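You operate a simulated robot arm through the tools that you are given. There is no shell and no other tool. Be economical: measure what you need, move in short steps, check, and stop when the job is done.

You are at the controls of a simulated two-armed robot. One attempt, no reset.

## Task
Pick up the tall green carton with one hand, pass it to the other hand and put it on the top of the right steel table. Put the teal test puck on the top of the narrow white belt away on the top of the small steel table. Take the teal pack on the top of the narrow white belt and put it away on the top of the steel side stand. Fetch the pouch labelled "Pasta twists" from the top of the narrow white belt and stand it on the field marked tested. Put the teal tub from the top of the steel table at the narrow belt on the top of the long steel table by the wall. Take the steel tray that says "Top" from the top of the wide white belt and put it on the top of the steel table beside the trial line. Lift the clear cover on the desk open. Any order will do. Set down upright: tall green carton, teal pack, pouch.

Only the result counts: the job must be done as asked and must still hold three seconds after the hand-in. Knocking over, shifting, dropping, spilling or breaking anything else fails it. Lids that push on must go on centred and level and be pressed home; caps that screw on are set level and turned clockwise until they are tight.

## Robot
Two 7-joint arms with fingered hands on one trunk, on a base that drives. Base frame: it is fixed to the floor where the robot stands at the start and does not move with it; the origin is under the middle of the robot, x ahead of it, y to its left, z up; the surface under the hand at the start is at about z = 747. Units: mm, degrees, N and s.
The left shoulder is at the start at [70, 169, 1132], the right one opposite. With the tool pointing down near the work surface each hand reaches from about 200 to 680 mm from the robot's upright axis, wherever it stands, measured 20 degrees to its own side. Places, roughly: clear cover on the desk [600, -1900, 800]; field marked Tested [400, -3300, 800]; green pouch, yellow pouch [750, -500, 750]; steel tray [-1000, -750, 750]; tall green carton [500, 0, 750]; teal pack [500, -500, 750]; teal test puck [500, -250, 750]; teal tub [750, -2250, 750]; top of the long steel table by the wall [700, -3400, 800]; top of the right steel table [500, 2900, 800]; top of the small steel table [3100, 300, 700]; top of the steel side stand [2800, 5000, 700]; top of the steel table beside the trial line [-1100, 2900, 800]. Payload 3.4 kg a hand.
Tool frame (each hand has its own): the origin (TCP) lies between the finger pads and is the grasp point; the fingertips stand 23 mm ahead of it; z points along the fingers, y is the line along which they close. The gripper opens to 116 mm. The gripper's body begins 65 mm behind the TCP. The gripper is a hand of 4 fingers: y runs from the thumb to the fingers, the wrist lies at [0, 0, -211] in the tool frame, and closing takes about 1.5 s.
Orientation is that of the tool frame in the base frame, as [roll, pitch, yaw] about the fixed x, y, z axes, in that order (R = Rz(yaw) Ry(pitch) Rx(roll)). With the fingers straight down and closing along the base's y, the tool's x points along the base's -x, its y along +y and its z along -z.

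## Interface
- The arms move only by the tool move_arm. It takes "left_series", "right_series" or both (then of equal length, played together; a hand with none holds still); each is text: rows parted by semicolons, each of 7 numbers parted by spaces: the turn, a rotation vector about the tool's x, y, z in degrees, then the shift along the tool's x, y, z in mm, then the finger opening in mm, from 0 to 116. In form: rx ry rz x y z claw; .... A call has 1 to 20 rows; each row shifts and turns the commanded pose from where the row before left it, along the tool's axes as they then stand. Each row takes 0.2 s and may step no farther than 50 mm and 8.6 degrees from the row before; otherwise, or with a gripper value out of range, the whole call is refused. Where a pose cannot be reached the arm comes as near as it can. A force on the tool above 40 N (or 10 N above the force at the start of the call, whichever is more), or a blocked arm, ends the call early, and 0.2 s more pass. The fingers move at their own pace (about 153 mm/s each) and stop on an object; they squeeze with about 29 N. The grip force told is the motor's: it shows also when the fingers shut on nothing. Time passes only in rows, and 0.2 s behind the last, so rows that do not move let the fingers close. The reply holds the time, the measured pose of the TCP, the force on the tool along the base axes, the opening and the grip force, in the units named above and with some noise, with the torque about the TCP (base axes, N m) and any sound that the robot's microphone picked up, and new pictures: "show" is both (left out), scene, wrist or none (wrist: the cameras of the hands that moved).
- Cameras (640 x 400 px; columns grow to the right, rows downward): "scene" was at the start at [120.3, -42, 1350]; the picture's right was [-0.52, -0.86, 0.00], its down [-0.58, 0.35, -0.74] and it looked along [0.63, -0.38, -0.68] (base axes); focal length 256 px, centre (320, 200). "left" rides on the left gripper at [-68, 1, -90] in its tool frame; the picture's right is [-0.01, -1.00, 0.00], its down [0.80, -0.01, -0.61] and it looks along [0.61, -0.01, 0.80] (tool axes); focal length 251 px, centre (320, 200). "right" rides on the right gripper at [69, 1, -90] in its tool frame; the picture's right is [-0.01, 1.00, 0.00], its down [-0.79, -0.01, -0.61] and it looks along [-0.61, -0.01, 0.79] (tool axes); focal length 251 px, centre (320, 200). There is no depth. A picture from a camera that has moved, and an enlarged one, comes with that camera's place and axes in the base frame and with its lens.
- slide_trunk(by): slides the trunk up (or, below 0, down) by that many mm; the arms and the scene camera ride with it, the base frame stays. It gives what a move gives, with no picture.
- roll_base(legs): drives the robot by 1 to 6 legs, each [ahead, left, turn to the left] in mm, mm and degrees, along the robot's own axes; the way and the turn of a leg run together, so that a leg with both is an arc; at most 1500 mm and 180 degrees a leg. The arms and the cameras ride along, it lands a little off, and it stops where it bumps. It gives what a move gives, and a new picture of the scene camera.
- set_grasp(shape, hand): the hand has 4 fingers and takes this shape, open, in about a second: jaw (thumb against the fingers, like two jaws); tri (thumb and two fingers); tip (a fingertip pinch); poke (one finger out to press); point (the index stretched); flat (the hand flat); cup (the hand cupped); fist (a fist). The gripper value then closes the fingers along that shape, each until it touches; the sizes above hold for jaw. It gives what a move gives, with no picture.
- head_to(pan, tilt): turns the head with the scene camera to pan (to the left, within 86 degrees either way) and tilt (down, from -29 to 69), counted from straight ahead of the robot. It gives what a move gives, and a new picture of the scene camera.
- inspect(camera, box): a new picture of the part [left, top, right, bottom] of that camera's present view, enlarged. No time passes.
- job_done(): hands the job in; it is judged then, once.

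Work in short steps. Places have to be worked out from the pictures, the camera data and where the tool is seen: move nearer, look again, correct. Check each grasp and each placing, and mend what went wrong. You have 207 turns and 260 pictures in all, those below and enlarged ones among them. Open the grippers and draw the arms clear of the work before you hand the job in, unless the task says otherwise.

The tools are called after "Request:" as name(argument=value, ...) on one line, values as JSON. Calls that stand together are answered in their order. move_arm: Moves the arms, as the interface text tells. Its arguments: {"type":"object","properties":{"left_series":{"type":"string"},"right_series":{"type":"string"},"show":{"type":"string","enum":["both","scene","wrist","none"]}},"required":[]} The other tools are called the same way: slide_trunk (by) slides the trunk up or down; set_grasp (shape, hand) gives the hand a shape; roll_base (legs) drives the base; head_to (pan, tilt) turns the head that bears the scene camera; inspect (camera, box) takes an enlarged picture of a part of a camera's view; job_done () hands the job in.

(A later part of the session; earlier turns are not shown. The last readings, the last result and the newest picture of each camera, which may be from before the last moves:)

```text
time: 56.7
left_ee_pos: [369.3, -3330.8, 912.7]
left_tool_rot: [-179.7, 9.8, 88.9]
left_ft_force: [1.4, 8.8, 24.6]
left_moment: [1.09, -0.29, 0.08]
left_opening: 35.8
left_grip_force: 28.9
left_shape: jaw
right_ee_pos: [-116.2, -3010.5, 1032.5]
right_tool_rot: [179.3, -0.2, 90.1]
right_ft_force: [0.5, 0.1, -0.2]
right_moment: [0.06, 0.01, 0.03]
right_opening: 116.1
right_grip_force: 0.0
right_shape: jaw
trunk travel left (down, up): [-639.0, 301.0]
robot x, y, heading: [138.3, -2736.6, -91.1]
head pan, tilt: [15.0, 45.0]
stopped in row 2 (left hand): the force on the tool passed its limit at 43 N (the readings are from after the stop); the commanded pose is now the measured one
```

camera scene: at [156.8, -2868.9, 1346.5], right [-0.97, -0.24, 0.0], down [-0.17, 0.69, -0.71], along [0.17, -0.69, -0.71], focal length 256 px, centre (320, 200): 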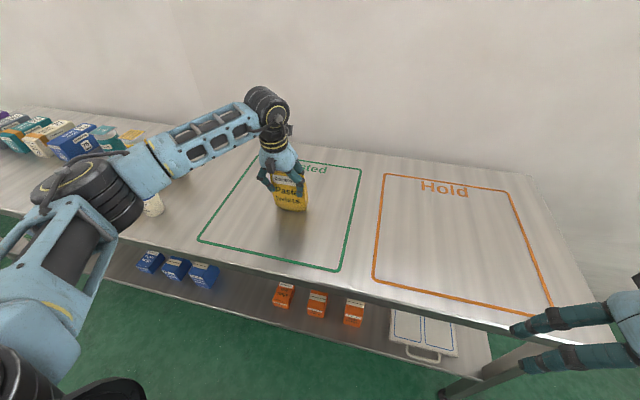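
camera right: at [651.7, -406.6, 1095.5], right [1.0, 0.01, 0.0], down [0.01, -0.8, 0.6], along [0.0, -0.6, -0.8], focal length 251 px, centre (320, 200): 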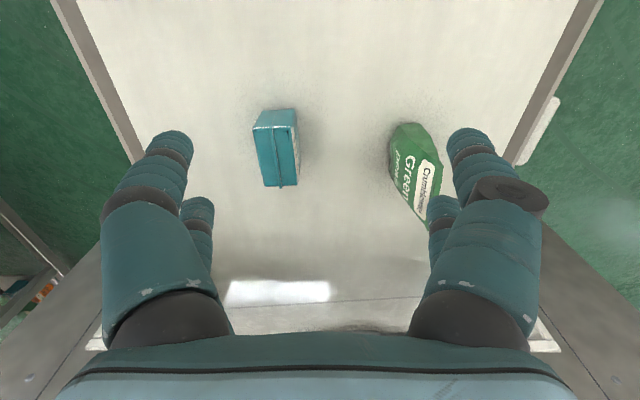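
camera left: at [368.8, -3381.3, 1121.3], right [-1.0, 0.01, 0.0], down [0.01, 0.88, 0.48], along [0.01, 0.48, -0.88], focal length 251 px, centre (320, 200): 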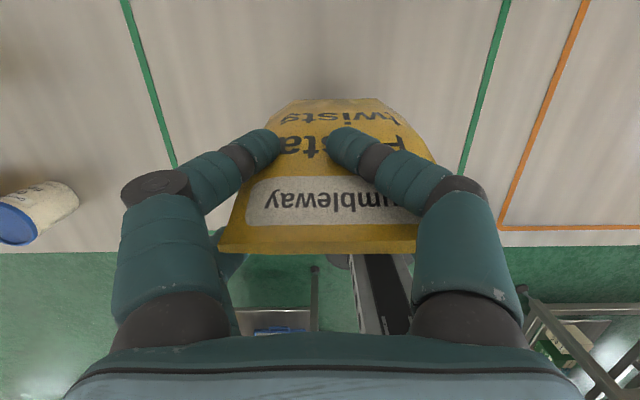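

Contact at TCP z≈913 (table ≈ 818). I relax by 2 mm and open the hand.

Request:
move_arm(left_series="0 0.8 0 0 0 -2.5 60;0 0 0 0 0 0 70;0 0 0 0 0 0 85;0 0 0 0 0 0 100;0 0 0 0 0 0 116;0 0 0 0 0 0 116;0 0 0 0 0 0 116", show="both")

```text
time: 58.3
left_ee_pos: [369.2, -3331.2, 911.7]
left_tool_rot: [-179.8, 8.5, 88.8]
left_ft_force: [0.7, 0.1, -0.2]
left_moment: [0.07, -0.08, -0.02]
left_opening: 115.1
left_grip_force: 0.0
left_shape: jaw
right_ee_pos: [-115.5, -3013.6, 1031.1]
right_tool_rot: [179.3, -0.4, 90.1]
right_ft_force: [0.4, 0.5, 0.5]
right_moment: [0.02, -0.01, 0.03]
right_opening: 115.8
right_grip_force: 0.1
right_shape: jaw
trunk travel left (down, up): [-639.0, 301.0]
robot x, y, heading: [141.6, -2742.2, -90.9]
head pan, tilt: [15.0, 45.0]
camera scene: at [156.9, -2868.9, 1346.4], right [-0.97, -0.24, 0.0], down [-0.17, 0.69, -0.71], along [0.17, -0.69, -0.71], focal length 256 px, centre (320, 200)
camera left: at [369.8, -3384.9, 1010.5], right [-1.0, 0.01, 0.01], down [0.01, 0.88, 0.48], along [0.0, 0.48, -0.88], focal length 251 px, centre (320, 200)
```

scene: 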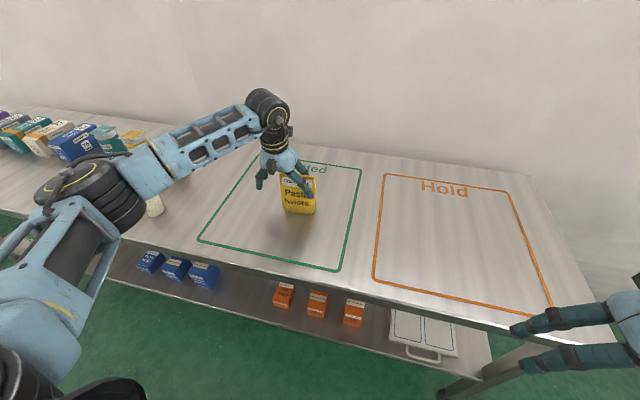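
left: 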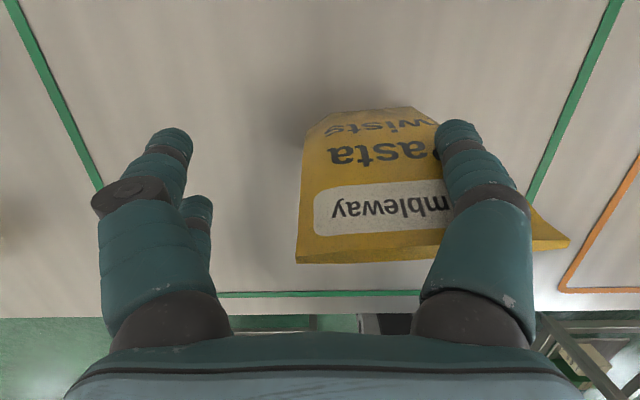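

The pouch shifted toward the thumb while opening, with one finger behind it. I lift slowly straight up and check it stays put.

Request:
move_arm(left_series="0 0 0 -0.9 0 -6 116;0 0 0 -0.9 0 -6 116;0 0 0 -0.9 0 -6 116;0 0 0 -0.9 0 -6 116;0 0 0 -0.9 0 -6 116", show="both")

```text
time: 59.5
left_ee_pos: [370.7, -3332.8, 942.9]
left_tool_rot: [-179.7, 8.6, 88.9]
left_ft_force: [0.1, -0.8, -2.2]
left_moment: [0.02, -0.09, 0.0]
left_opening: 115.6
left_grip_force: 0.0
left_shape: jaw
right_ee_pos: [-114.8, -3013.2, 1032.6]
right_tool_rot: [179.3, -0.3, 90.1]
right_ft_force: [0.6, 0.3, 0.2]
right_moment: [0.01, -0.02, -0.04]
right_opening: 115.9
right_grip_force: 0.0
right_shape: jaw
trunk travel left (down, up): [-639.0, 301.0]
robot x, y, heading: [137.9, -2735.8, -90.7]
head pan, tilt: [15.0, 45.0]
camera scene: at [157.0, -2869.2, 1346.5], right [-0.97, -0.24, 0.0], down [-0.17, 0.69, -0.71], along [0.17, -0.69, -0.71], focal length 256 px, centre (320, 200)
camera left: at [370.7, -3385.3, 1042.0], right [-1.0, 0.01, 0.01], down [0.01, 0.88, 0.48], along [0.0, 0.48, -0.88], focal length 251 px, centre (320, 200)
```

scene: 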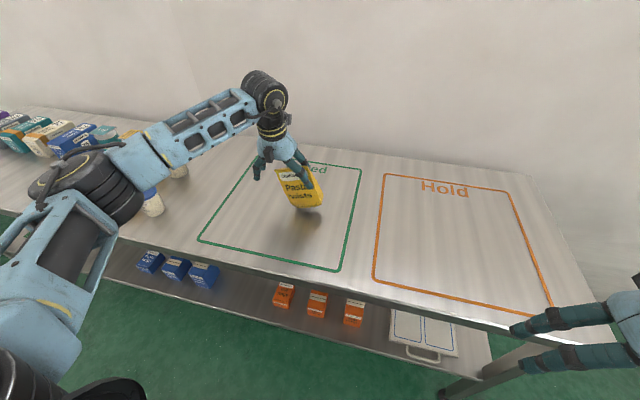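
left: 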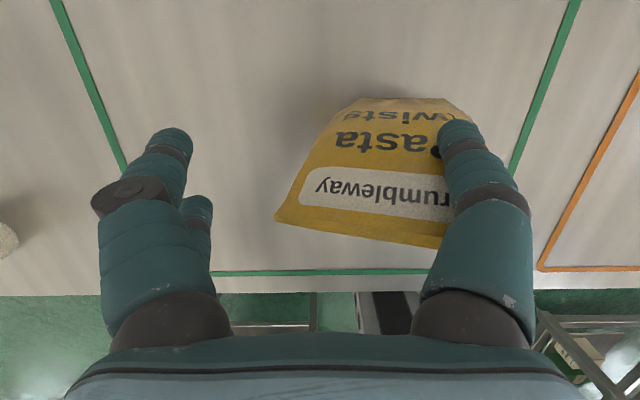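

The pouch edge is jammed between the two thumb-side digits. I lower it back onto the table and look before freeing it.

Request:
move_arm(left_series="0 0 0 0.9 0 6 116;0 0 0 0.9 0 6 116;0 0 0 0.9 0 6 116;0 0 0 0.9 0 6 116;0 0 0 0.7 0 5 116;0 0 0 0 0 0 116", show="both")

Request:
inspect(camera="scene", box=[220, 120, 380, 220])

```text
time: 60.9
left_ee_pos: [370.8, -3331.6, 913.4]
left_tool_rot: [-179.8, 8.7, 88.9]
left_ft_force: [0.0, 0.7, 2.1]
left_moment: [0.01, 0.04, -0.01]
left_opening: 115.3
left_grip_force: 0.1
left_shape: jaw
right_ee_pos: [-115.1, -3014.1, 1032.7]
right_tool_rot: [179.3, -0.4, 90.1]
right_ft_force: [-0.3, -1.1, -0.9]
right_moment: [-0.02, 0.02, 0.0]
right_opening: 115.9
right_grip_force: 0.0
right_shape: jaw
trunk travel left (down, up): [-639.0, 301.0]
robot x, y, heading: [136.8, -2740.3, -90.8]
head pan, tilt: [15.0, 45.0]
camera scene: at [156.6, -2868.6, 1346.5], right [-0.97, -0.24, 0.0], down [-0.17, 0.69, -0.71], along [0.17, -0.69, -0.71], focal length 256 px, centre (320, 200)
camera left: at [369.8, -3385.3, 1013.1], right [-1.0, 0.01, 0.01], down [0.01, 0.88, 0.48], along [0.0, 0.48, -0.88], focal length 251 px, centre (320, 200)
```

scene: 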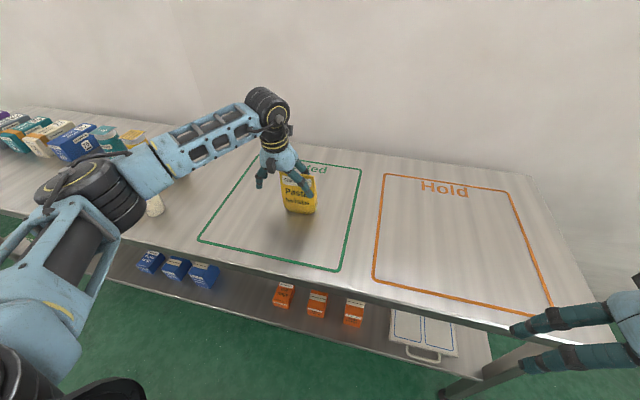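
left: 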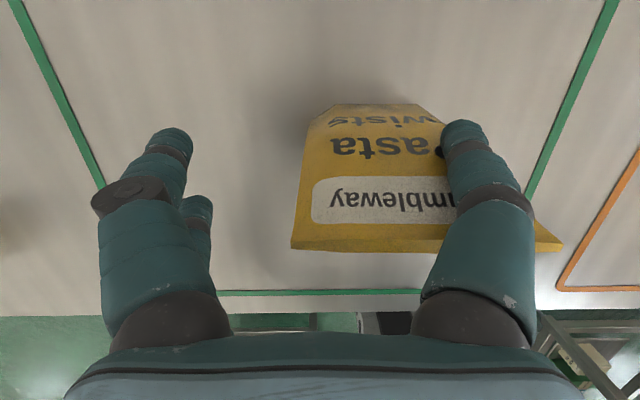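

```text
4.00 times, centred on (300, 170) of scene
camera zoom: at [156.6, -2868.6, 1346.5], right [-0.97, -0.24, 0.0], down [-0.17, 0.69, -0.71], along [0.17, -0.69, -0.71], focal length 1023 px, centre (400, 320)
```

zoom: 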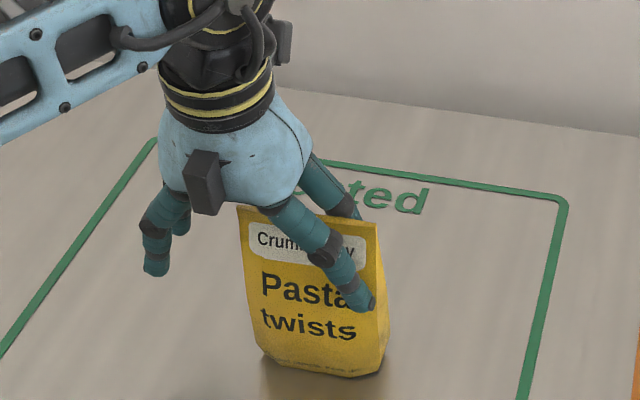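

The pouch stands again. I'll re-close to recentre it, then press it down lightly with the hand so table friction clamps it while the fingers open.

Request:
move_arm(left_series="0 0 0 0 0 0 90;0 0 0 0 0 0 60;0 0 0 0 0 0 60;0 0 0 0 0 0 60;0 0 0 0 0 0 60;0 0 0 0 0 0 60;0 0 0 0 0 0 60", show="wrist")

```text
time: 62.5
left_ee_pos: [367.7, -3329.9, 917.2]
left_tool_rot: [-179.7, 8.8, 88.9]
left_ft_force: [-1.4, -1.7, 21.2]
left_moment: [-0.03, 0.69, 0.1]
left_opening: 19.3
left_grip_force: 29.4
left_shape: jaw
right_ee_pos: [-117.1, -3010.4, 1033.0]
right_tool_rot: [179.1, -0.1, 90.0]
right_ft_force: [-0.2, 0.6, 0.1]
right_moment: [0.02, -0.01, 0.0]
right_opening: 116.0
right_grip_force: 0.0
right_shape: jaw
trunk travel left (down, up): [-639.0, 301.0]
robot x, y, heading: [139.7, -2742.6, -90.7]
head pan, tilt: [15.0, 45.0]
camera left: at [368.7, -3383.2, 1016.2], right [-1.0, 0.01, 0.01], down [0.01, 0.88, 0.48], along [0.0, 0.48, -0.88], focal length 251 px, centre (320, 200)
```

left: 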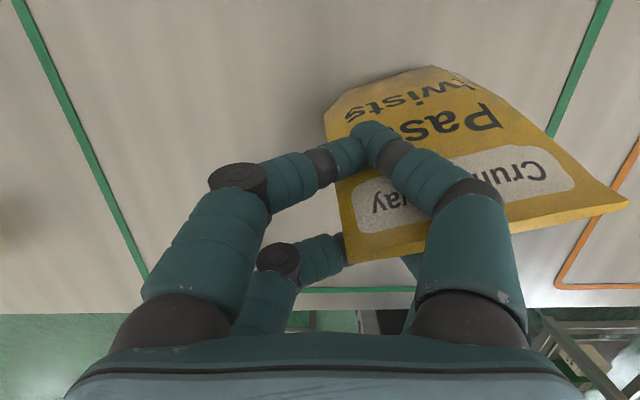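

Closing pushed it further to the thumb side. I open again and see where it sits before choosing how to free it.

Request:
move_arm(left_series="0 0 0 0 8 0 70;0 0 0 0 8 0 80;0 0 0 0 8 0 90;0 0 0 0 8 0 100;0 0 0 0 8 0 110;0 0 0 0 8 0 116;0 0 0 0 0 0 116;0 0 0 0 0 0 116", show="both")

```text
time: 64.3
left_ee_pos: [417.4, -3333.4, 912.5]
left_tool_rot: [-179.8, 8.7, 89.0]
left_ft_force: [-1.0, -0.7, 2.4]
left_moment: [-0.03, 0.19, 0.09]
left_opening: 115.5
left_grip_force: 0.0
left_shape: jaw
right_ee_pos: [-116.1, -3012.2, 1031.8]
right_tool_rot: [179.3, -0.4, 90.1]
right_ft_force: [0.9, -0.4, 0.1]
right_moment: [0.02, 0.0, 0.03]
right_opening: 116.0
right_grip_force: 0.1
right_shape: jaw
trunk travel left (down, up): [-639.0, 301.0]
robot x, y, heading: [137.9, -2736.5, -90.6]
head pan, tilt: [15.0, 45.0]
camera scene: at [156.5, -2868.5, 1346.5], right [-0.97, -0.24, 0.0], down [-0.17, 0.69, -0.71], along [0.17, -0.69, -0.71], focal length 256 px, centre (320, 200)
camera left: at [418.2, -3386.6, 1011.5], right [-1.0, 0.01, 0.01], down [0.01, 0.88, 0.48], along [0.0, 0.48, -0.88], focal length 251 px, centre (320, 200)
```

scene: 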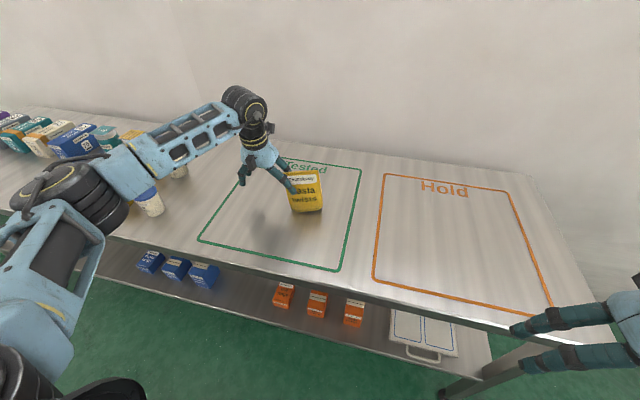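
left: 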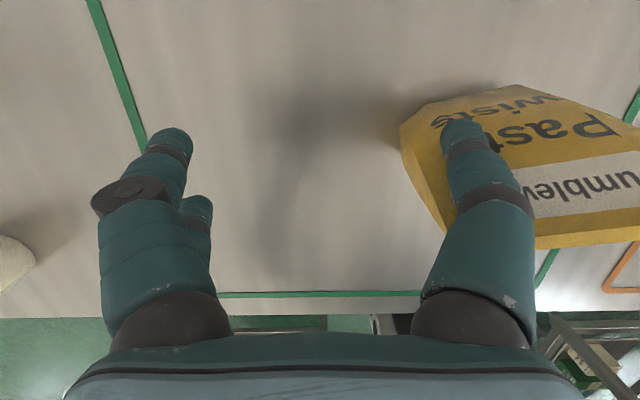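

Moving the hand left while opening left the pouch in place; the digits now straddle only its left edge. I keep sliding the hand left to come off it.

Request:
move_arm(left_series="0 0 0 0 8 0 116;0 0 0 0 8 0 116;0 0 0 0 8 0 116;0 0 0 0 8 0 116;0 0 0 0 8 0 116;0 0 0 0 8 0 116", show="both")

```text
time: 65.7
left_ee_pos: [466.9, -3333.8, 913.6]
left_tool_rot: [-179.8, 8.7, 88.8]
left_ft_force: [0.1, 0.6, 0.6]
left_moment: [0.02, 0.13, -0.05]
left_opening: 115.9
left_grip_force: 0.2
left_shape: jaw
right_ee_pos: [-114.1, -3012.3, 1031.5]
right_tool_rot: [179.3, -0.5, 90.1]
right_ft_force: [-0.6, 0.0, 0.8]
right_moment: [0.0, 0.03, -0.02]
right_opening: 115.7
right_grip_force: 0.0
right_shape: jaw
trunk travel left (down, up): [-639.0, 301.0]
robot x, y, heading: [138.8, -2740.1, -91.2]
head pan, tilt: [15.0, 45.0]
camera scene: at [157.0, -2868.8, 1346.5], right [-0.97, -0.24, 0.0], down [-0.17, 0.69, -0.71], along [0.17, -0.69, -0.71], focal length 256 px, centre (320, 200)
camera left: at [466.8, -3387.5, 1011.8], right [-1.0, 0.01, 0.01], down [0.01, 0.88, 0.48], along [0.0, 0.48, -0.88], focal length 251 px, centre (320, 200)
```

scene: 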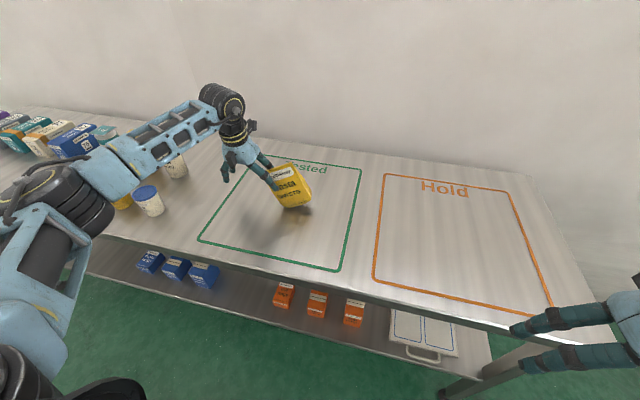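
left: 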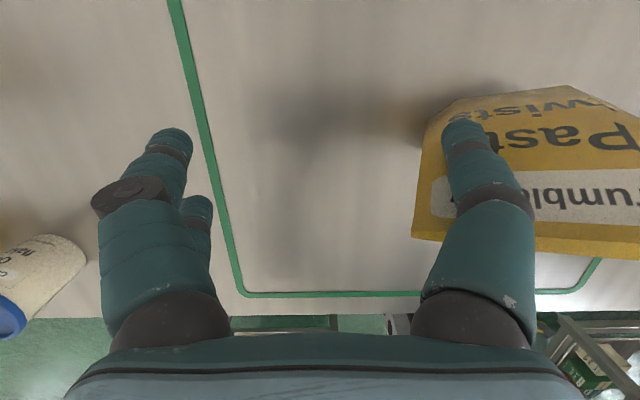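

The pouch is stuck on the thumb-side digits and leans. I'll carry it that way a little and move it right, to where my right hand can pinch it across its thickness and take it off properly.

Request:
move_arm(left_series="0 0 0 0 -10 0 116;0 0 0 0 -10 0 116;0 0 0 0 -10 0 116;0 0 0 0 -10 0 116;0 0 0 0 -10 0 116;0 0 0 -3 0 -18 116;0 0 0 -3 0 -18 116;0 0 0 -3 0 -18 116;0 0 0 -3 0 -18 116;0 0 0 4 -25 0 116;0 0 0 4 -25 0 116;0 0 0 4 -25 0 116;0 0 0 4 -25 0 116;0 0 0 4 -25 0 116;0 0 0 4 -25 0 116;0 0 0 4 -25 0 116", show="both")

```text
time: 69.1
left_ee_pos: [240.6, -3303.6, 982.1]
left_tool_rot: [-179.8, 8.5, 88.9]
left_ft_force: [0.3, -0.4, -1.5]
left_moment: [0.0, -0.15, 0.03]
left_opening: 115.4
left_grip_force: 0.1
left_shape: jaw
right_ee_pos: [-116.3, -3014.7, 1032.3]
right_tool_rot: [179.2, -0.5, 90.1]
right_ft_force: [0.2, 0.1, 0.0]
right_moment: [-0.01, -0.04, 0.0]
right_opening: 116.0
right_grip_force: 0.0
right_shape: jaw
trunk travel left (down, up): [-639.0, 301.0]
robot x, y, heading: [137.3, -2740.4, -90.5]
head pan, tilt: [15.0, 45.0]
camera scene: at [155.9, -2869.3, 1346.5], right [-0.97, -0.24, 0.0], down [-0.17, 0.69, -0.71], along [0.17, -0.69, -0.71], focal length 256 px, centre (320, 200)
camera left: at [241.2, -3357.4, 1081.6], right [-1.0, 0.01, 0.0], down [0.01, 0.88, 0.48], along [0.0, 0.48, -0.88], focal length 251 px, centre (320, 200)
```

scene: 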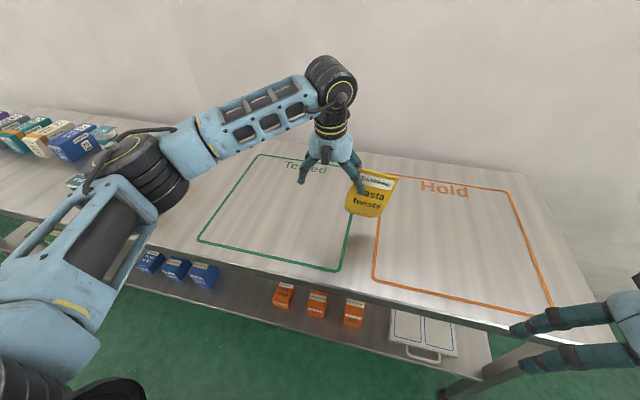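
left: 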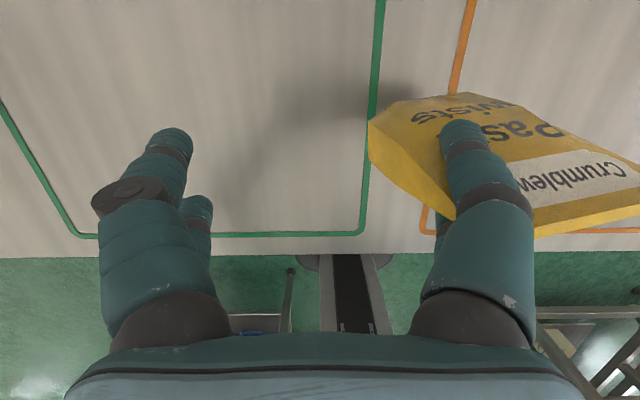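

I lower it to stand on the table there, while rotating the right hand -90° so it can pinch front-to-back.

Request:
move_arm(left_series="0 0 0 2.6 0 16.5 116;0 0 0 2.6 0 16.5 116;0 0 0 2 0 13 116;0 0 0 1.3 0 8 116;0 0 0 1 0 6 116;0 0 0 1 0 5 116;0 0 0 0 0 2 116;0 0 0 0 0 0 116;0 0 0 0 0 0 116;0 0 0 0 0 0 116;0 0 0 0 0 0 116;0 0 0 0 0 0 116", right_series="0 0 -8.2 0 0 0 116;0 0 -8.2 0 0 0 116;0 0 -8.2 0 0 0 116;0 0 -8.2 0 0 0 116;0 0 -8.2 0 0 0 116;0 0 -8.2 0 0 0 116;0 0 -8.2 0 0 0 116;0 0 -8.2 0 0 0 116;0 0 -8.2 0 0 0 116;0 0 -8.2 0 0 0 116;0 0 -8.2 0 0 0 116;0 0 0 0 0 0 116", show="both")

```text
time: 71.7
left_ee_pos: [241.4, -3302.5, 915.2]
left_tool_rot: [-179.7, 8.7, 88.9]
left_ft_force: [2.6, -2.8, 7.7]
left_moment: [-0.01, 0.53, 0.11]
left_opening: 115.8
left_grip_force: 0.0
left_shape: jaw
right_ee_pos: [-115.3, -3012.7, 1032.8]
right_tool_rot: [179.6, 0.7, -179.6]
right_ft_force: [-0.8, -0.4, -0.3]
right_moment: [0.01, 0.04, 0.02]
right_opening: 115.9
right_grip_force: 0.0
right_shape: jaw
trunk travel left (down, up): [-639.0, 301.0]
robot x, y, heading: [137.0, -2741.8, -90.8]
head pan, tilt: [15.0, 45.0]
camera scene: at [157.3, -2867.8, 1346.6], right [-0.97, -0.24, 0.0], down [-0.17, 0.69, -0.71], along [0.17, -0.69, -0.71], focal length 256 px, centre (320, 200)
camera right: at [-186.3, -3012.9, 1122.4], right [0.0, 1.0, 0.01], down [0.79, -0.01, 0.62], along [0.62, 0.0, -0.79], focal length 251 px, centre (320, 200)
camera left: at [242.1, -3355.6, 1013.2], right [-1.0, 0.01, 0.01], down [0.01, 0.88, 0.48], along [0.0, 0.48, -0.88], focal length 251 px, centre (320, 200)
```

scene: 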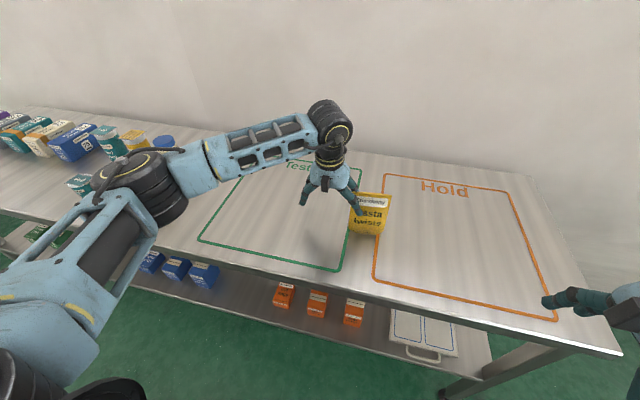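
right: 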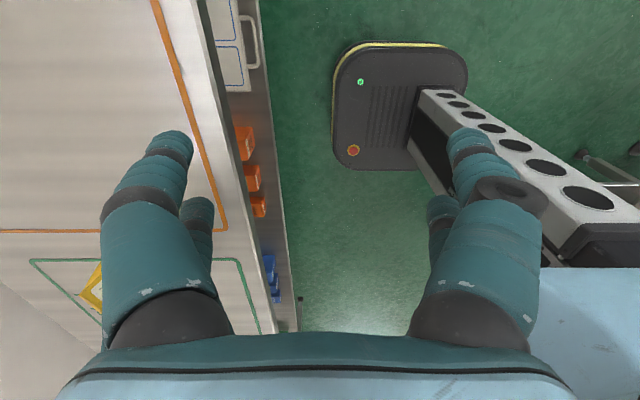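
left: 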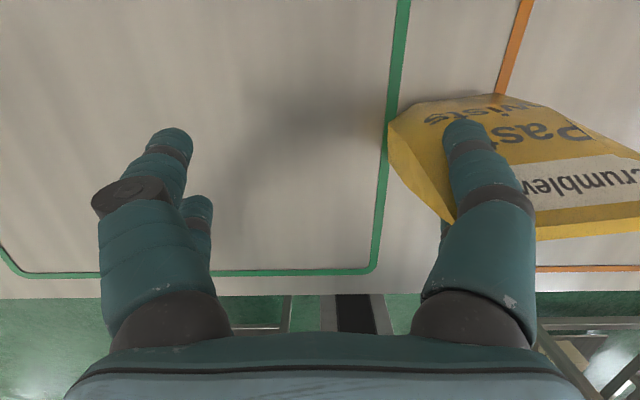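

Pouch now stands near [140,-3315], yawed about 16°. I bring the right hand to hover above its right half, tilted away from the left hand.

Request:
move_arm(right_series="0 0 0 -24.3 -33.9 -2 116;0 0 0 -24.3 -33.9 -2 116;0 0 0 -24.3 -33.9 -2 116;0 0 0 -24.3 -33.9 -2 116;0 0 0 -24.3 -33.9 -2 116;0 0 0 -24.3 -33.9 -2 116;0 0 0 -24.3 -33.9 -2 116;0 0 0 -24.3 -33.9 -2 116;0 0 0 -24.3 -33.9 -2 116;0 0 -8 0 0 0 116;0 0 -8 0 0 0 116;0 -8 0 0 0 0 116;0 0 0 0 0 0 116", show="both")

```text
time: 74.5
left_ee_pos: [242.3, -3302.4, 913.2]
left_tool_rot: [-179.8, 8.7, 88.9]
left_ft_force: [-0.1, -0.7, 5.1]
left_moment: [0.01, 0.43, 0.05]
left_opening: 115.7
left_grip_force: 0.0
left_shape: jaw
right_ee_pos: [10.0, -3220.7, 1041.0]
right_tool_rot: [179.8, 8.8, -163.7]
right_ft_force: [-0.1, -0.4, -1.0]
right_moment: [0.01, -0.01, 0.02]
right_opening: 115.9
right_grip_force: 0.0
right_shape: jaw
right hand out of reach, approached as far as the arm can: row 6, 7, 8, 9
trunk travel left (down, up): [-639.0, 301.0]
robot x, y, heading: [142.2, -2742.5, -90.7]
head pan, tilt: [15.0, 45.0]
camera scene: at [157.5, -2868.5, 1346.5], right [-0.97, -0.24, 0.0], down [-0.17, 0.69, -0.71], along [0.17, -0.69, -0.71], focal length 256 px, centre (320, 200)
camera right: at [-70.0, -3243.2, 1120.7], right [-0.27, 0.96, 0.0], down [0.67, 0.19, 0.72], along [0.69, 0.2, -0.69], focal length 251 px, centre (320, 200)
```

scene: 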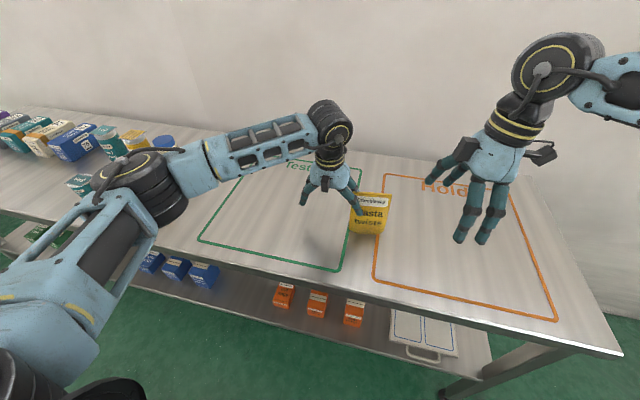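
right: 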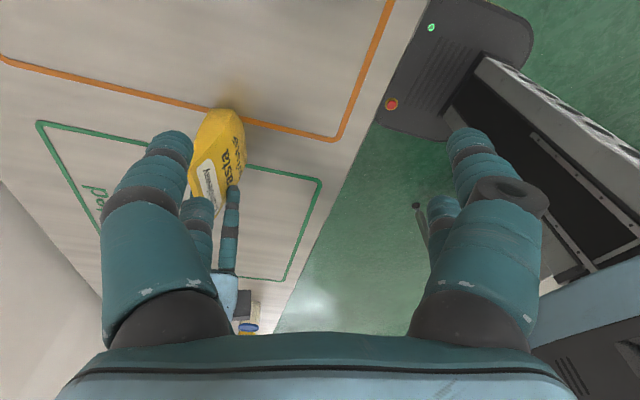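

The right arm is at its reach limit. I bring the pouch 105 mm closer with the left hand (lift 30, back, lower 30).

Request:
move_arm(left_series="0 0 0 -2.3 0 -15 116;0 0 0 -2.3 0 -15 116;0 0 0 20.8 0 -3.2 116;0 0 0 20.8 0 -3.2 116;0 0 0 20.8 0 -3.2 116;0 0 0 20.8 0 -3.2 116;0 0 0 20.8 0 -3.2 116;0 0 0 1.6 0 10 116;0 0 0 1.6 0 10 116;0 0 0 1.4 0 9 116;0 0 0 0 0 0 116", show="both")

Request:
inspect(camera="right", box=[100, 60, 420, 260])

```text
time: 76.9
left_ee_pos: [245.6, -3198.7, 916.1]
left_tool_rot: [-179.8, 8.7, 88.9]
left_ft_force: [2.4, -0.4, 5.5]
left_moment: [0.0, 0.43, 0.11]
left_opening: 115.7
left_grip_force: 0.1
left_shape: jaw
right_ee_pos: [8.7, -3220.1, 1042.2]
right_tool_rot: [179.8, 8.8, -163.6]
right_ft_force: [-0.4, 1.0, 0.3]
right_moment: [0.01, 0.0, 0.03]
right_opening: 116.2
right_grip_force: 0.0
right_shape: jaw
trunk travel left (down, up): [-639.0, 301.0]
robot x, y, heading: [141.6, -2740.6, -90.9]
head pan, tilt: [15.0, 45.0]
camera scene: at [157.4, -2868.4, 1346.7], right [-0.97, -0.24, 0.0], down [-0.17, 0.69, -0.71], along [0.17, -0.69, -0.71], focal length 256 px, centre (320, 200)
camera left: at [245.9, -3250.7, 1014.8], right [-1.0, 0.01, 0.01], down [0.01, 0.88, 0.48], along [0.0, 0.48, -0.88], focal length 251 px, centre (320, 200)
```

scene: 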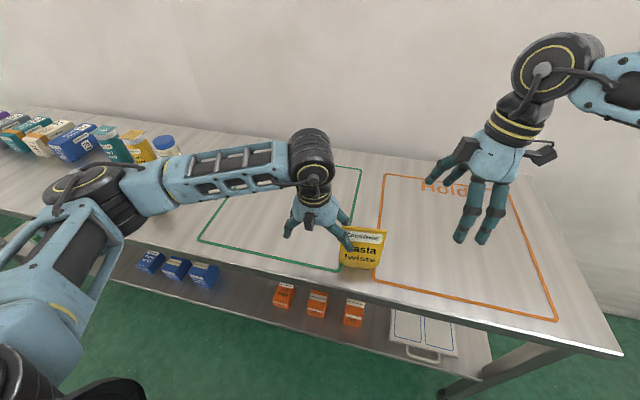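
left: 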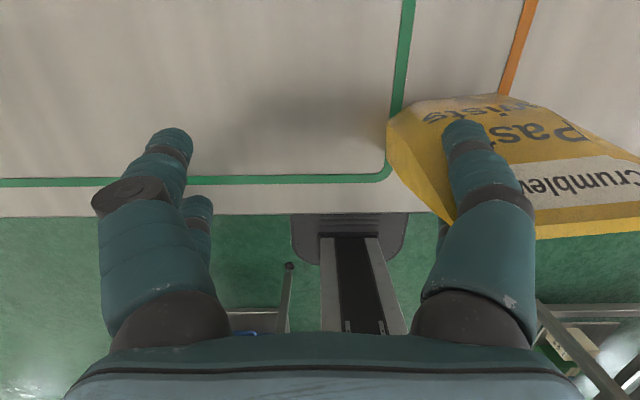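

```text
2.00 times, centred on (260, 160) of right
camera zoom: at [-70.1, -3243.1, 1121.0], right [-0.27, 0.96, 0.0], down [0.67, 0.19, 0.72], along [0.69, 0.2, -0.69], focal length 503 px, centre (440, 280)
```

zoom: 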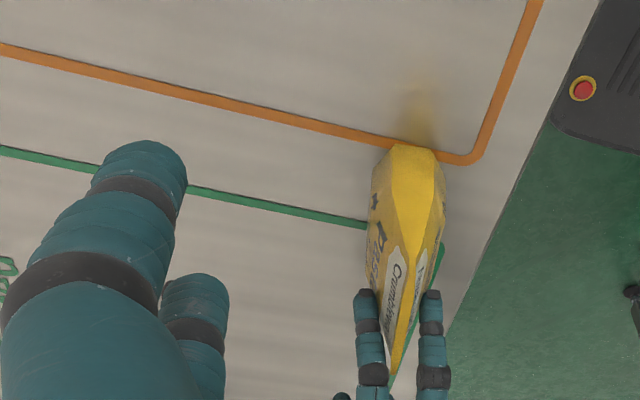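

From the right wrist view the pouch's side is well aligned with the right hand's closing line. I test with a small move first, since the earlier command was out of reach.

Request:
move_arm(right_series="0 0 0 -20 -6 0 116;0 0 0 0 0 0 116", show="none")

```text
time: 77.5
left_ee_pos: [245.5, -3196.0, 915.9]
left_tool_rot: [-179.9, 8.7, 89.0]
left_ft_force: [2.2, -1.6, 5.2]
left_moment: [-0.01, 0.33, 0.07]
left_opening: 115.6
left_grip_force: 0.1
left_shape: jaw
right_ee_pos: [29.8, -3222.1, 1045.2]
right_tool_rot: [179.7, 8.8, -163.7]
right_ft_force: [-0.7, 0.0, -0.7]
right_moment: [-0.02, -0.04, -0.03]
right_opening: 116.0
right_grip_force: 0.0
right_shape: jaw
trunk travel left (down, up): [-639.0, 301.0]
robot x, y, heading: [138.3, -2740.8, -90.6]
head pan, tilt: [15.0, 45.0]
```

Commands start from the reached pose — good. I move above the pouch and look.

Request:
move_arm(right_series="0 0 0 -26 -8 0 116;0 0 0 -26 -8 0 116;0 0 0 -26 -7 0 116;0 0 0 0 0 35 116;0 0 0 0 0 35 116;0 0 0 0 0 0 116", show="both")

```text
time: 78.9
left_ee_pos: [245.3, -3196.7, 915.3]
left_tool_rot: [-179.7, 8.7, 89.0]
left_ft_force: [0.9, -0.2, 4.6]
left_moment: [0.03, 0.33, 0.09]
left_opening: 115.7
left_grip_force: 0.1
left_shape: jaw
right_ee_pos: [63.0, -3176.5, 980.8]
right_tool_rot: [-180.0, 8.9, -163.8]
right_ft_force: [0.0, 0.3, 0.5]
right_moment: [-0.02, -0.01, -0.02]
right_opening: 115.8
right_grip_force: 0.0
right_shape: jaw
right hand out of reach, approached as far as the arm can: row 1, 2, 3, 5
trunk travel left (down, up): [-639.0, 301.0]
robot x, y, heading: [142.1, -2739.3, -90.8]
head pan, tilt: [15.0, 45.0]
camera scene: at [157.2, -2868.4, 1346.6], right [-0.97, -0.24, 0.0], down [-0.17, 0.69, -0.71], along [0.17, -0.69, -0.71], focal length 256 px, centre (320, 200)
camera right: at [-16.2, -3199.7, 1059.8], right [-0.27, 0.96, 0.0], down [0.67, 0.19, 0.72], along [0.7, 0.2, -0.69], focal length 251 px, centre (320, 200)
```

scene: 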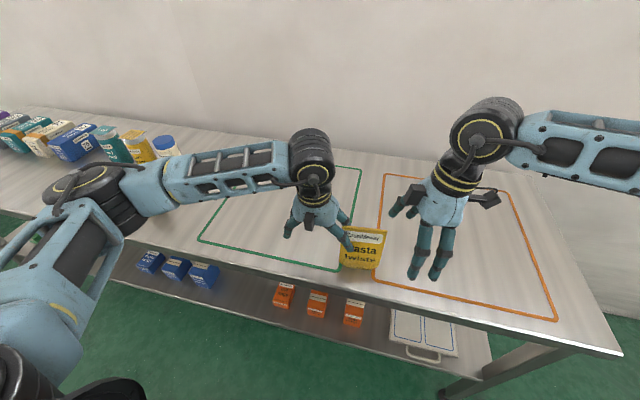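
right: 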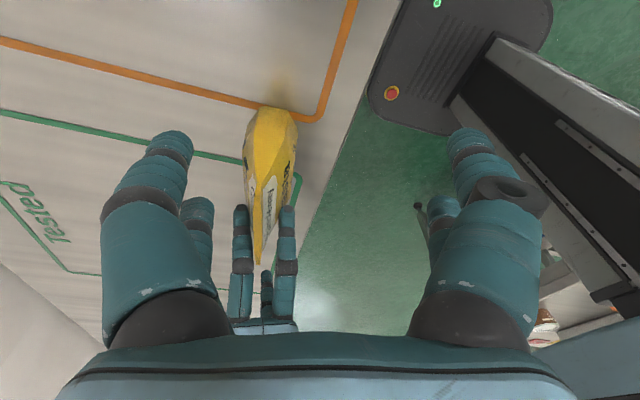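

The right wrist is at a joint limit there, so I raise it and bring the pouch 62 mm right and 36 mm nearer with the left hand instead.

Request:
move_arm(right_series="0 0 0 0 0 -35 116;0 0 0 0 0 -35 116;0 0 0 0 0 0 116;0 0 0 0 0 0 116;0 0 0 0 0 0 116;0 0 0 0 0 0 116;0 0 0 0 0 0 116;0 0 0 0 0 0 116", left_series="0 0 0 0 0 0 116;0 0 0 -2.3 0 -15 116;0 0 0 12 -20 -2 116;0 0 0 12 -21 -2 116;0 0 0 12 -21 -2 116;0 0 0 1.2 0 8 116;0 0 0 1.1 0 7 116;0 0 0 0 0 0 116", show="wrist")

```text
time: 80.7
left_ee_pos: [181.0, -3159.9, 916.0]
left_tool_rot: [-179.6, 8.8, 88.9]
left_ft_force: [2.5, -0.8, 7.9]
left_moment: [-0.04, 0.58, 0.07]
left_opening: 115.6
left_grip_force: 0.0
left_shape: jaw
right_ee_pos: [57.3, -3178.3, 1048.2]
right_tool_rot: [179.8, 8.8, -163.7]
right_ft_force: [-0.5, 0.6, -0.5]
right_moment: [-0.01, 0.01, -0.01]
right_opening: 116.0
right_grip_force: 0.0
right_shape: jaw
trunk travel left (down, up): [-639.0, 301.0]
robot x, y, heading: [140.4, -2741.5, -90.9]
head pan, tilt: [15.0, 45.0]
camera right: at [-23.4, -3202.6, 1126.7], right [-0.27, 0.96, 0.0], down [0.67, 0.19, 0.72], along [0.69, 0.2, -0.69], focal length 251 px, centre (320, 200)
camera left: at [181.7, -3213.8, 1015.2], right [-1.0, 0.01, 0.01], down [0.01, 0.88, 0.48], along [0.0, 0.48, -0.88], focal length 251 px, centre (320, 200)
```

right: 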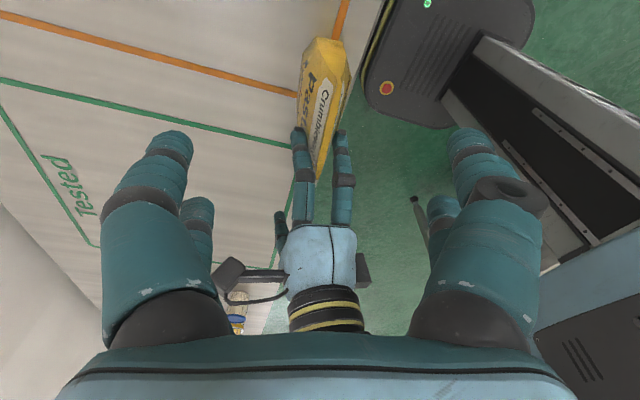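
left: 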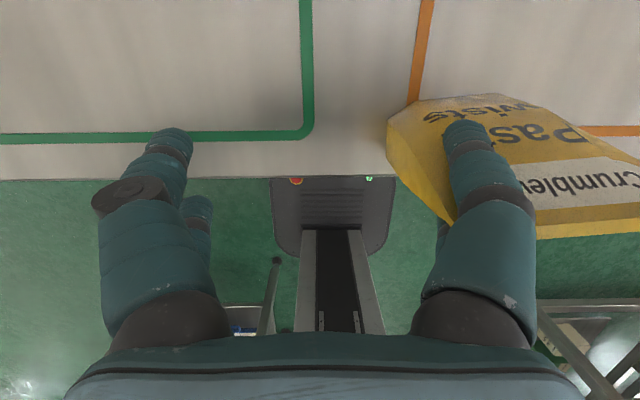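

The pouch lies right between the right hand's open fingers. I shift 12 mm away from the left digits and descend.

Request:
move_arm(right_series="0 0 0 12 0 20 116;0 0 0 0 0 35 116;0 0 0 0 0 30 116;0 0 0 0 0 30 116;0 0 0 0 0 28 116;0 0 0 0 0 0 116", show="both")

```text
time: 82.1
left_ee_pos: [181.0, -3160.9, 915.5]
left_tool_rot: [-179.7, 8.7, 88.8]
left_ft_force: [1.6, -1.4, 6.9]
left_moment: [0.01, 0.45, 0.11]
left_opening: 115.8
left_grip_force: 0.1
left_shape: jaw
right_ee_pos: [50.2, -3166.9, 911.5]
right_tool_rot: [179.8, 8.9, -163.7]
right_ft_force: [0.4, 0.6, 0.4]
right_moment: [0.0, -0.03, 0.04]
right_opening: 116.0
right_grip_force: 0.0
right_shape: jaw
right hand out of reach, approached as far as the arm can: row 4, 5
trunk travel left (down, up): [-639.0, 301.0]
robot x, y, heading: [137.1, -2744.7, -90.8]
head pan, tilt: [15.0, 45.0]
camera scene: at [157.5, -2868.4, 1346.5], right [-0.97, -0.24, 0.0], down [-0.17, 0.69, -0.71], along [0.17, -0.69, -0.71], focal length 256 px, centre (320, 200)
camera right: at [-28.4, -3190.5, 990.7], right [-0.27, 0.96, 0.0], down [0.67, 0.19, 0.72], along [0.69, 0.2, -0.69], focal length 251 px, centre (320, 200)
```

scene: 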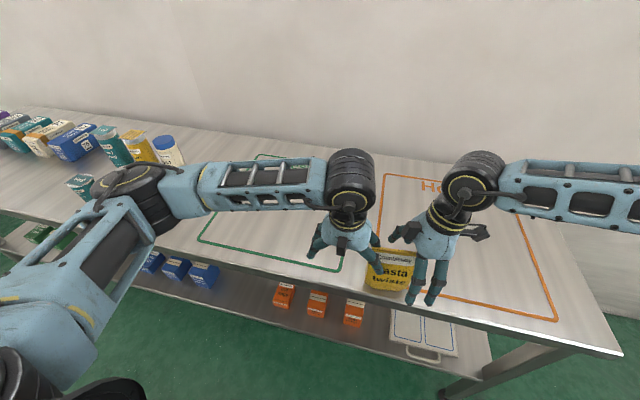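
right: 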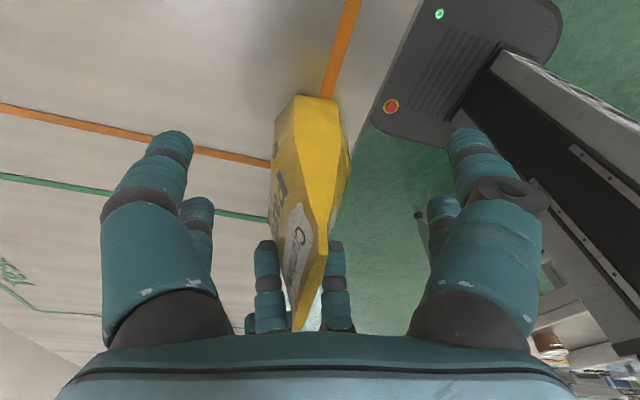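

The right digits only half overlap the pouch, so I slide it 26 mm further right with the left hand, then close the right hand.

Request:
move_arm(left_series="0 0 0 -0.6 0 -5 116;0 0 0 0 -9 0 116;0 0 0 0 -9 0 116;0 0 0 0 -8 0 116;0 0 0 0.6 0 4 116;0 0 0 0 0 0 116", show="none")

Request:
move_arm(right_series="0 0 0 0 0 0 80;0 0 0 0 0 0 40;0 0 0 0 0 0 20;0 0 0 0 0 0 10;0 0 0 0 0 0 10;0 0 0 0 0 0 10;0 0 0 0 0 0 10", show="both")

```text
time: 83.5
left_ee_pos: [157.5, -3159.5, 917.3]
left_tool_rot: [-179.8, 8.7, 88.8]
left_ft_force: [1.7, -0.8, 2.1]
left_moment: [0.05, 0.19, 0.04]
left_opening: 115.7
left_grip_force: 0.1
left_shape: jaw
right_ee_pos: [50.9, -3168.6, 912.1]
right_tool_rot: [179.9, 8.8, -163.7]
right_ft_force: [0.7, 0.1, 0.4]
right_moment: [-0.02, -0.01, -0.01]
right_opening: 115.9
right_grip_force: 0.1
right_shape: jaw
trunk travel left (down, up): [-639.0, 301.0]
robot x, y, heading: [133.8, -2739.2, -91.0]
head pan, tilt: [15.0, 45.0]
```

```text
time: 85.1
left_ee_pos: [157.6, -3159.1, 916.5]
left_tool_rot: [-179.7, 8.7, 88.8]
left_ft_force: [2.1, -0.7, -0.1]
left_moment: [0.03, -0.02, 0.05]
left_opening: 115.7
left_grip_force: 0.0
left_shape: jaw
right_ee_pos: [50.1, -3168.2, 913.1]
right_tool_rot: [179.9, 8.9, -163.7]
right_ft_force: [-2.4, -1.1, 4.7]
right_moment: [-0.06, -0.01, 0.02]
right_opening: 27.7
right_grip_force: 28.8
right_shape: jaw
trunk travel left (down, up): [-639.0, 301.0]
robot x, y, heading: [134.6, -2744.9, -90.9]
head pan, tilt: [15.0, 45.0]
camera scene: at [157.0, -2868.8, 1346.5], right [-0.97, -0.24, 0.0], down [-0.17, 0.69, -0.71], along [0.17, -0.69, -0.71], focal length 256 px, centre (320, 200)
camera right: at [-28.8, -3190.9, 990.9], right [-0.27, 0.96, 0.0], down [0.67, 0.19, 0.72], along [0.69, 0.2, -0.69], focal length 251 px, centre (320, 200)
```

scene: 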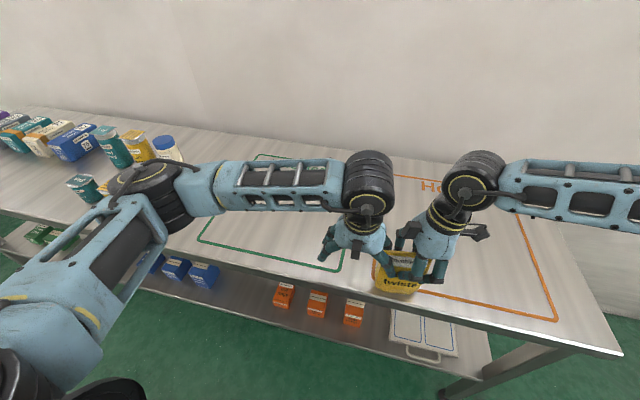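
right: 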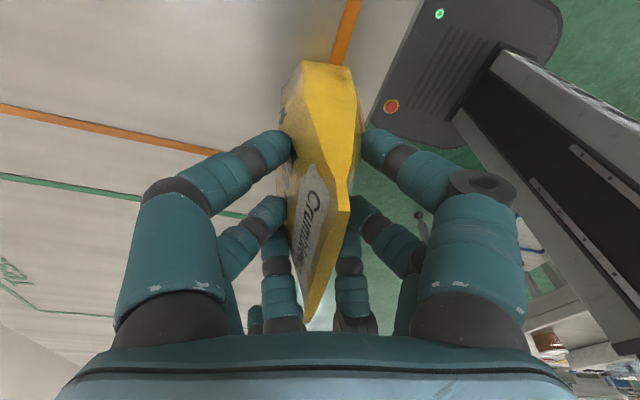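

Clean pinch across the thickness by the right hand. Now I slide the left hand off to the left.

Request:
move_arm(left_series="0 0 0 0 8 0 116;0 0 0 0 8 0 116;0 0 0 0 8 0 116;0 0 0 0 10 0 116;0 0 0 0 20 -10 116;0 0 0 0 30 -20 116;0 0 0 20 30 -30 116;0 0 0 20 30 -30 116;0 0 0 20 30 -20 116;0 0 0 20 30 0 116", right_series="0 0 0 0 0 0 10;0 0 0 0 0 0 10;0 0 0 0 0 0 10;0 0 0 0 0 0 10;0 0 0 0 0 0 10;0 0 0 0 0 0 10;0 0 0 0 0 0 10;0 0 0 0 0 0 10;0 0 0 0 0 0 10;0 0 0 0 0 0 10", show="scene")

```text
time: 87.3
left_ee_pos: [365.9, -3068.7, 1013.1]
left_tool_rot: [-179.7, 8.8, 88.8]
left_ft_force: [-0.8, -0.5, 0.1]
left_moment: [0.0, 0.04, -0.04]
left_opening: 116.0
left_grip_force: 0.2
left_shape: jaw
right_ee_pos: [50.5, -3166.9, 911.3]
right_tool_rot: [179.9, 8.8, -163.7]
right_ft_force: [0.3, -0.4, -0.1]
right_moment: [0.02, -0.03, -0.03]
right_opening: 27.6
right_grip_force: 29.1
right_shape: jaw
trunk travel left (down, up): [-639.0, 301.0]
robot x, y, heading: [135.8, -2739.2, -90.7]
head pan, tilt: [15.0, 45.0]
camera scene: at [157.9, -2867.5, 1346.6], right [-0.97, -0.24, 0.0], down [-0.17, 0.68, -0.71], along [0.17, -0.69, -0.71], focal length 256 px, centre (320, 200)
```

scene: 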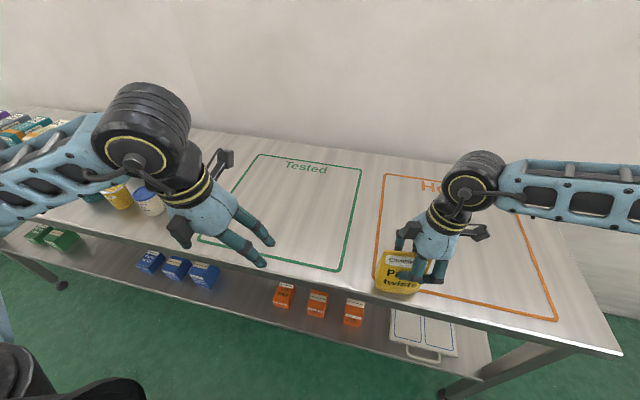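

Freed. I lift the pouch 70 mm and drive left 300 and ahead 120 so it comes over the Tested field.

Request:
move_arm(right_series="0 0 0 0 0 -25 10;0 0 0 0 0 -25 10;0 0 0 0 0 -20 10;0 0 0 0 0 0 10", left_series="0 0 0 30 -20 -10 116;0 0 0 30 -20 -10 116;0 0 0 30 -20 -10 116;0 0 0 0 0 0 116", show="none")

Request:
roll_base(legs=[[120, 0, 0], [0, 300, 0]])

```text
time: 88.3
left_ee_pos: [289.6, -3020.9, 1057.3]
left_tool_rot: [-179.7, 8.4, 88.9]
left_ft_force: [0.4, 0.5, -0.1]
left_moment: [-0.01, -0.01, 0.02]
left_opening: 116.0
left_grip_force: 0.0
left_shape: jaw
left hand out of reach, approached as far as the arm can: row 1, 2, 3
right_ee_pos: [40.7, -3172.9, 983.0]
right_tool_rot: [179.8, 8.9, -163.7]
right_ft_force: [-0.1, 1.1, -2.0]
right_moment: [-0.02, 0.04, -0.04]
right_opening: 27.3
right_grip_force: 28.8
right_shape: jaw
trunk travel left (down, up): [-639.0, 301.0]
robot x, y, heading: [136.5, -2738.9, -90.7]
head pan, tilt: [15.0, 45.0]
```

```text
time: 91.2
left_ee_pos: [589.6, -3147.0, 1057.3]
left_tool_rot: [-179.8, 8.4, 88.5]
left_ft_force: [0.1, -0.2, 0.7]
left_moment: [0.0, -0.01, 0.0]
left_opening: 115.9
left_grip_force: 0.1
left_shape: jaw
right_ee_pos: [339.0, -3297.6, 983.3]
right_tool_rot: [179.8, 8.9, -164.2]
right_ft_force: [0.4, -0.3, -1.6]
right_moment: [0.01, 0.04, 0.01]
right_opening: 27.5
right_grip_force: 29.4
right_shape: jaw
trunk travel left (down, up): [-639.0, 301.0]
robot x, y, heading: [440.7, -2868.2, -91.3]
head pan, tilt: [15.0, 45.0]
camera scene: at [458.9, -2995.0, 1346.5], right [-0.97, -0.24, 0.0], down [-0.17, 0.69, -0.71], along [0.17, -0.69, -0.71], focal length 256 px, centre (320, 200)
```

scene: 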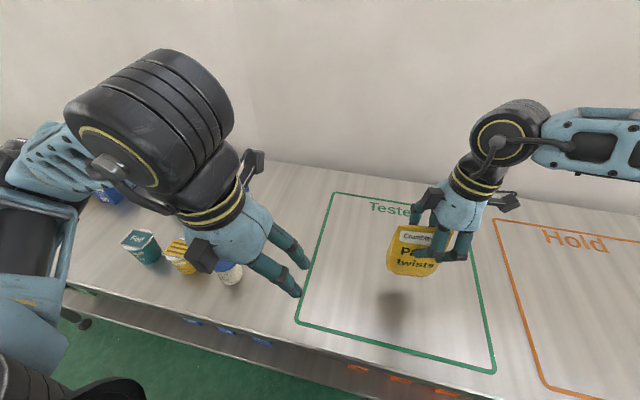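

Over the field. I lower 62 mm, then in small steps to contact.

Request:
move_arm(right_series="0 0 0 0 0 25 10;0 0 0 0 0 25 10;0 0 0 0 0 15 10;0 0 0 0 0 3 10;0 0 0 0 0 0 10", show="both")

```text
time: 92.4
left_ee_pos: [590.8, -3148.5, 1057.8]
left_tool_rot: [-179.8, 8.5, 88.5]
left_ft_force: [-0.1, 0.6, -0.8]
left_moment: [0.01, -0.02, -0.01]
left_opening: 116.1
left_grip_force: 0.0
left_shape: jaw
right_ee_pos: [350.0, -3293.9, 917.5]
right_tool_rot: [179.8, 8.8, -164.1]
right_ft_force: [-0.3, -0.3, -1.7]
right_moment: [-0.02, 0.01, 0.0]
right_opening: 26.9
right_grip_force: 28.9
right_shape: jaw
trunk travel left (down, up): [-639.0, 301.0]
robot x, y, heading: [437.4, -2867.7, -91.1]
head pan, tilt: [15.0, 45.0]
camera scene: at [459.5, -2994.9, 1346.5], right [-0.97, -0.24, 0.0], down [-0.17, 0.69, -0.71], along [0.17, -0.69, -0.71], focal length 256 px, centre (320, 200)
camera right: at [270.3, -3317.1, 995.5], right [-0.27, 0.96, 0.01], down [0.67, 0.18, 0.72], along [0.69, 0.2, -0.69], focal length 251 px, centre (320, 200)
```

scene: 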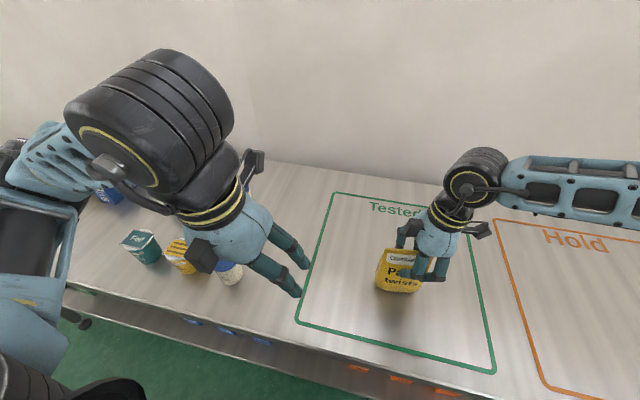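
right: 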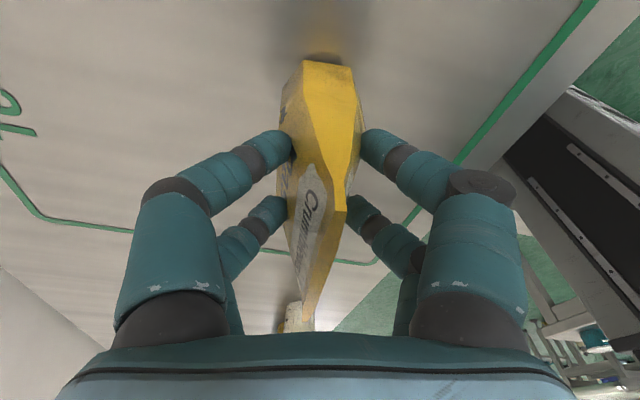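

Lower the last millimetres until contact.

Request:
move_arm(right_series="0 0 0 0 0 2 10;0 0 0 0 0 2 10;0 0 0 0 0 1.5 10;0 0 0 0 0 0 10", show="none")

```text
time: 93.4
left_ee_pos: [589.8, -3146.2, 1058.9]
left_tool_rot: [-179.8, 8.6, 88.6]
left_ft_force: [-0.6, 1.3, 0.5]
left_moment: [0.01, 0.03, 0.01]
left_opening: 115.9
left_grip_force: 0.2
left_shape: jaw
right_ee_pos: [349.6, -3294.8, 911.1]
right_tool_rot: [-179.9, 8.9, -164.1]
right_ft_force: [-2.3, -5.5, 18.0]
right_moment: [-0.11, -0.06, -0.02]
right_opening: 27.7
right_grip_force: 29.3
right_shape: jaw
trunk travel left (down, up): [-639.0, 301.0]
robot x, y, heading: [440.5, -2864.2, -91.2]
head pan, tilt: [15.0, 45.0]
```

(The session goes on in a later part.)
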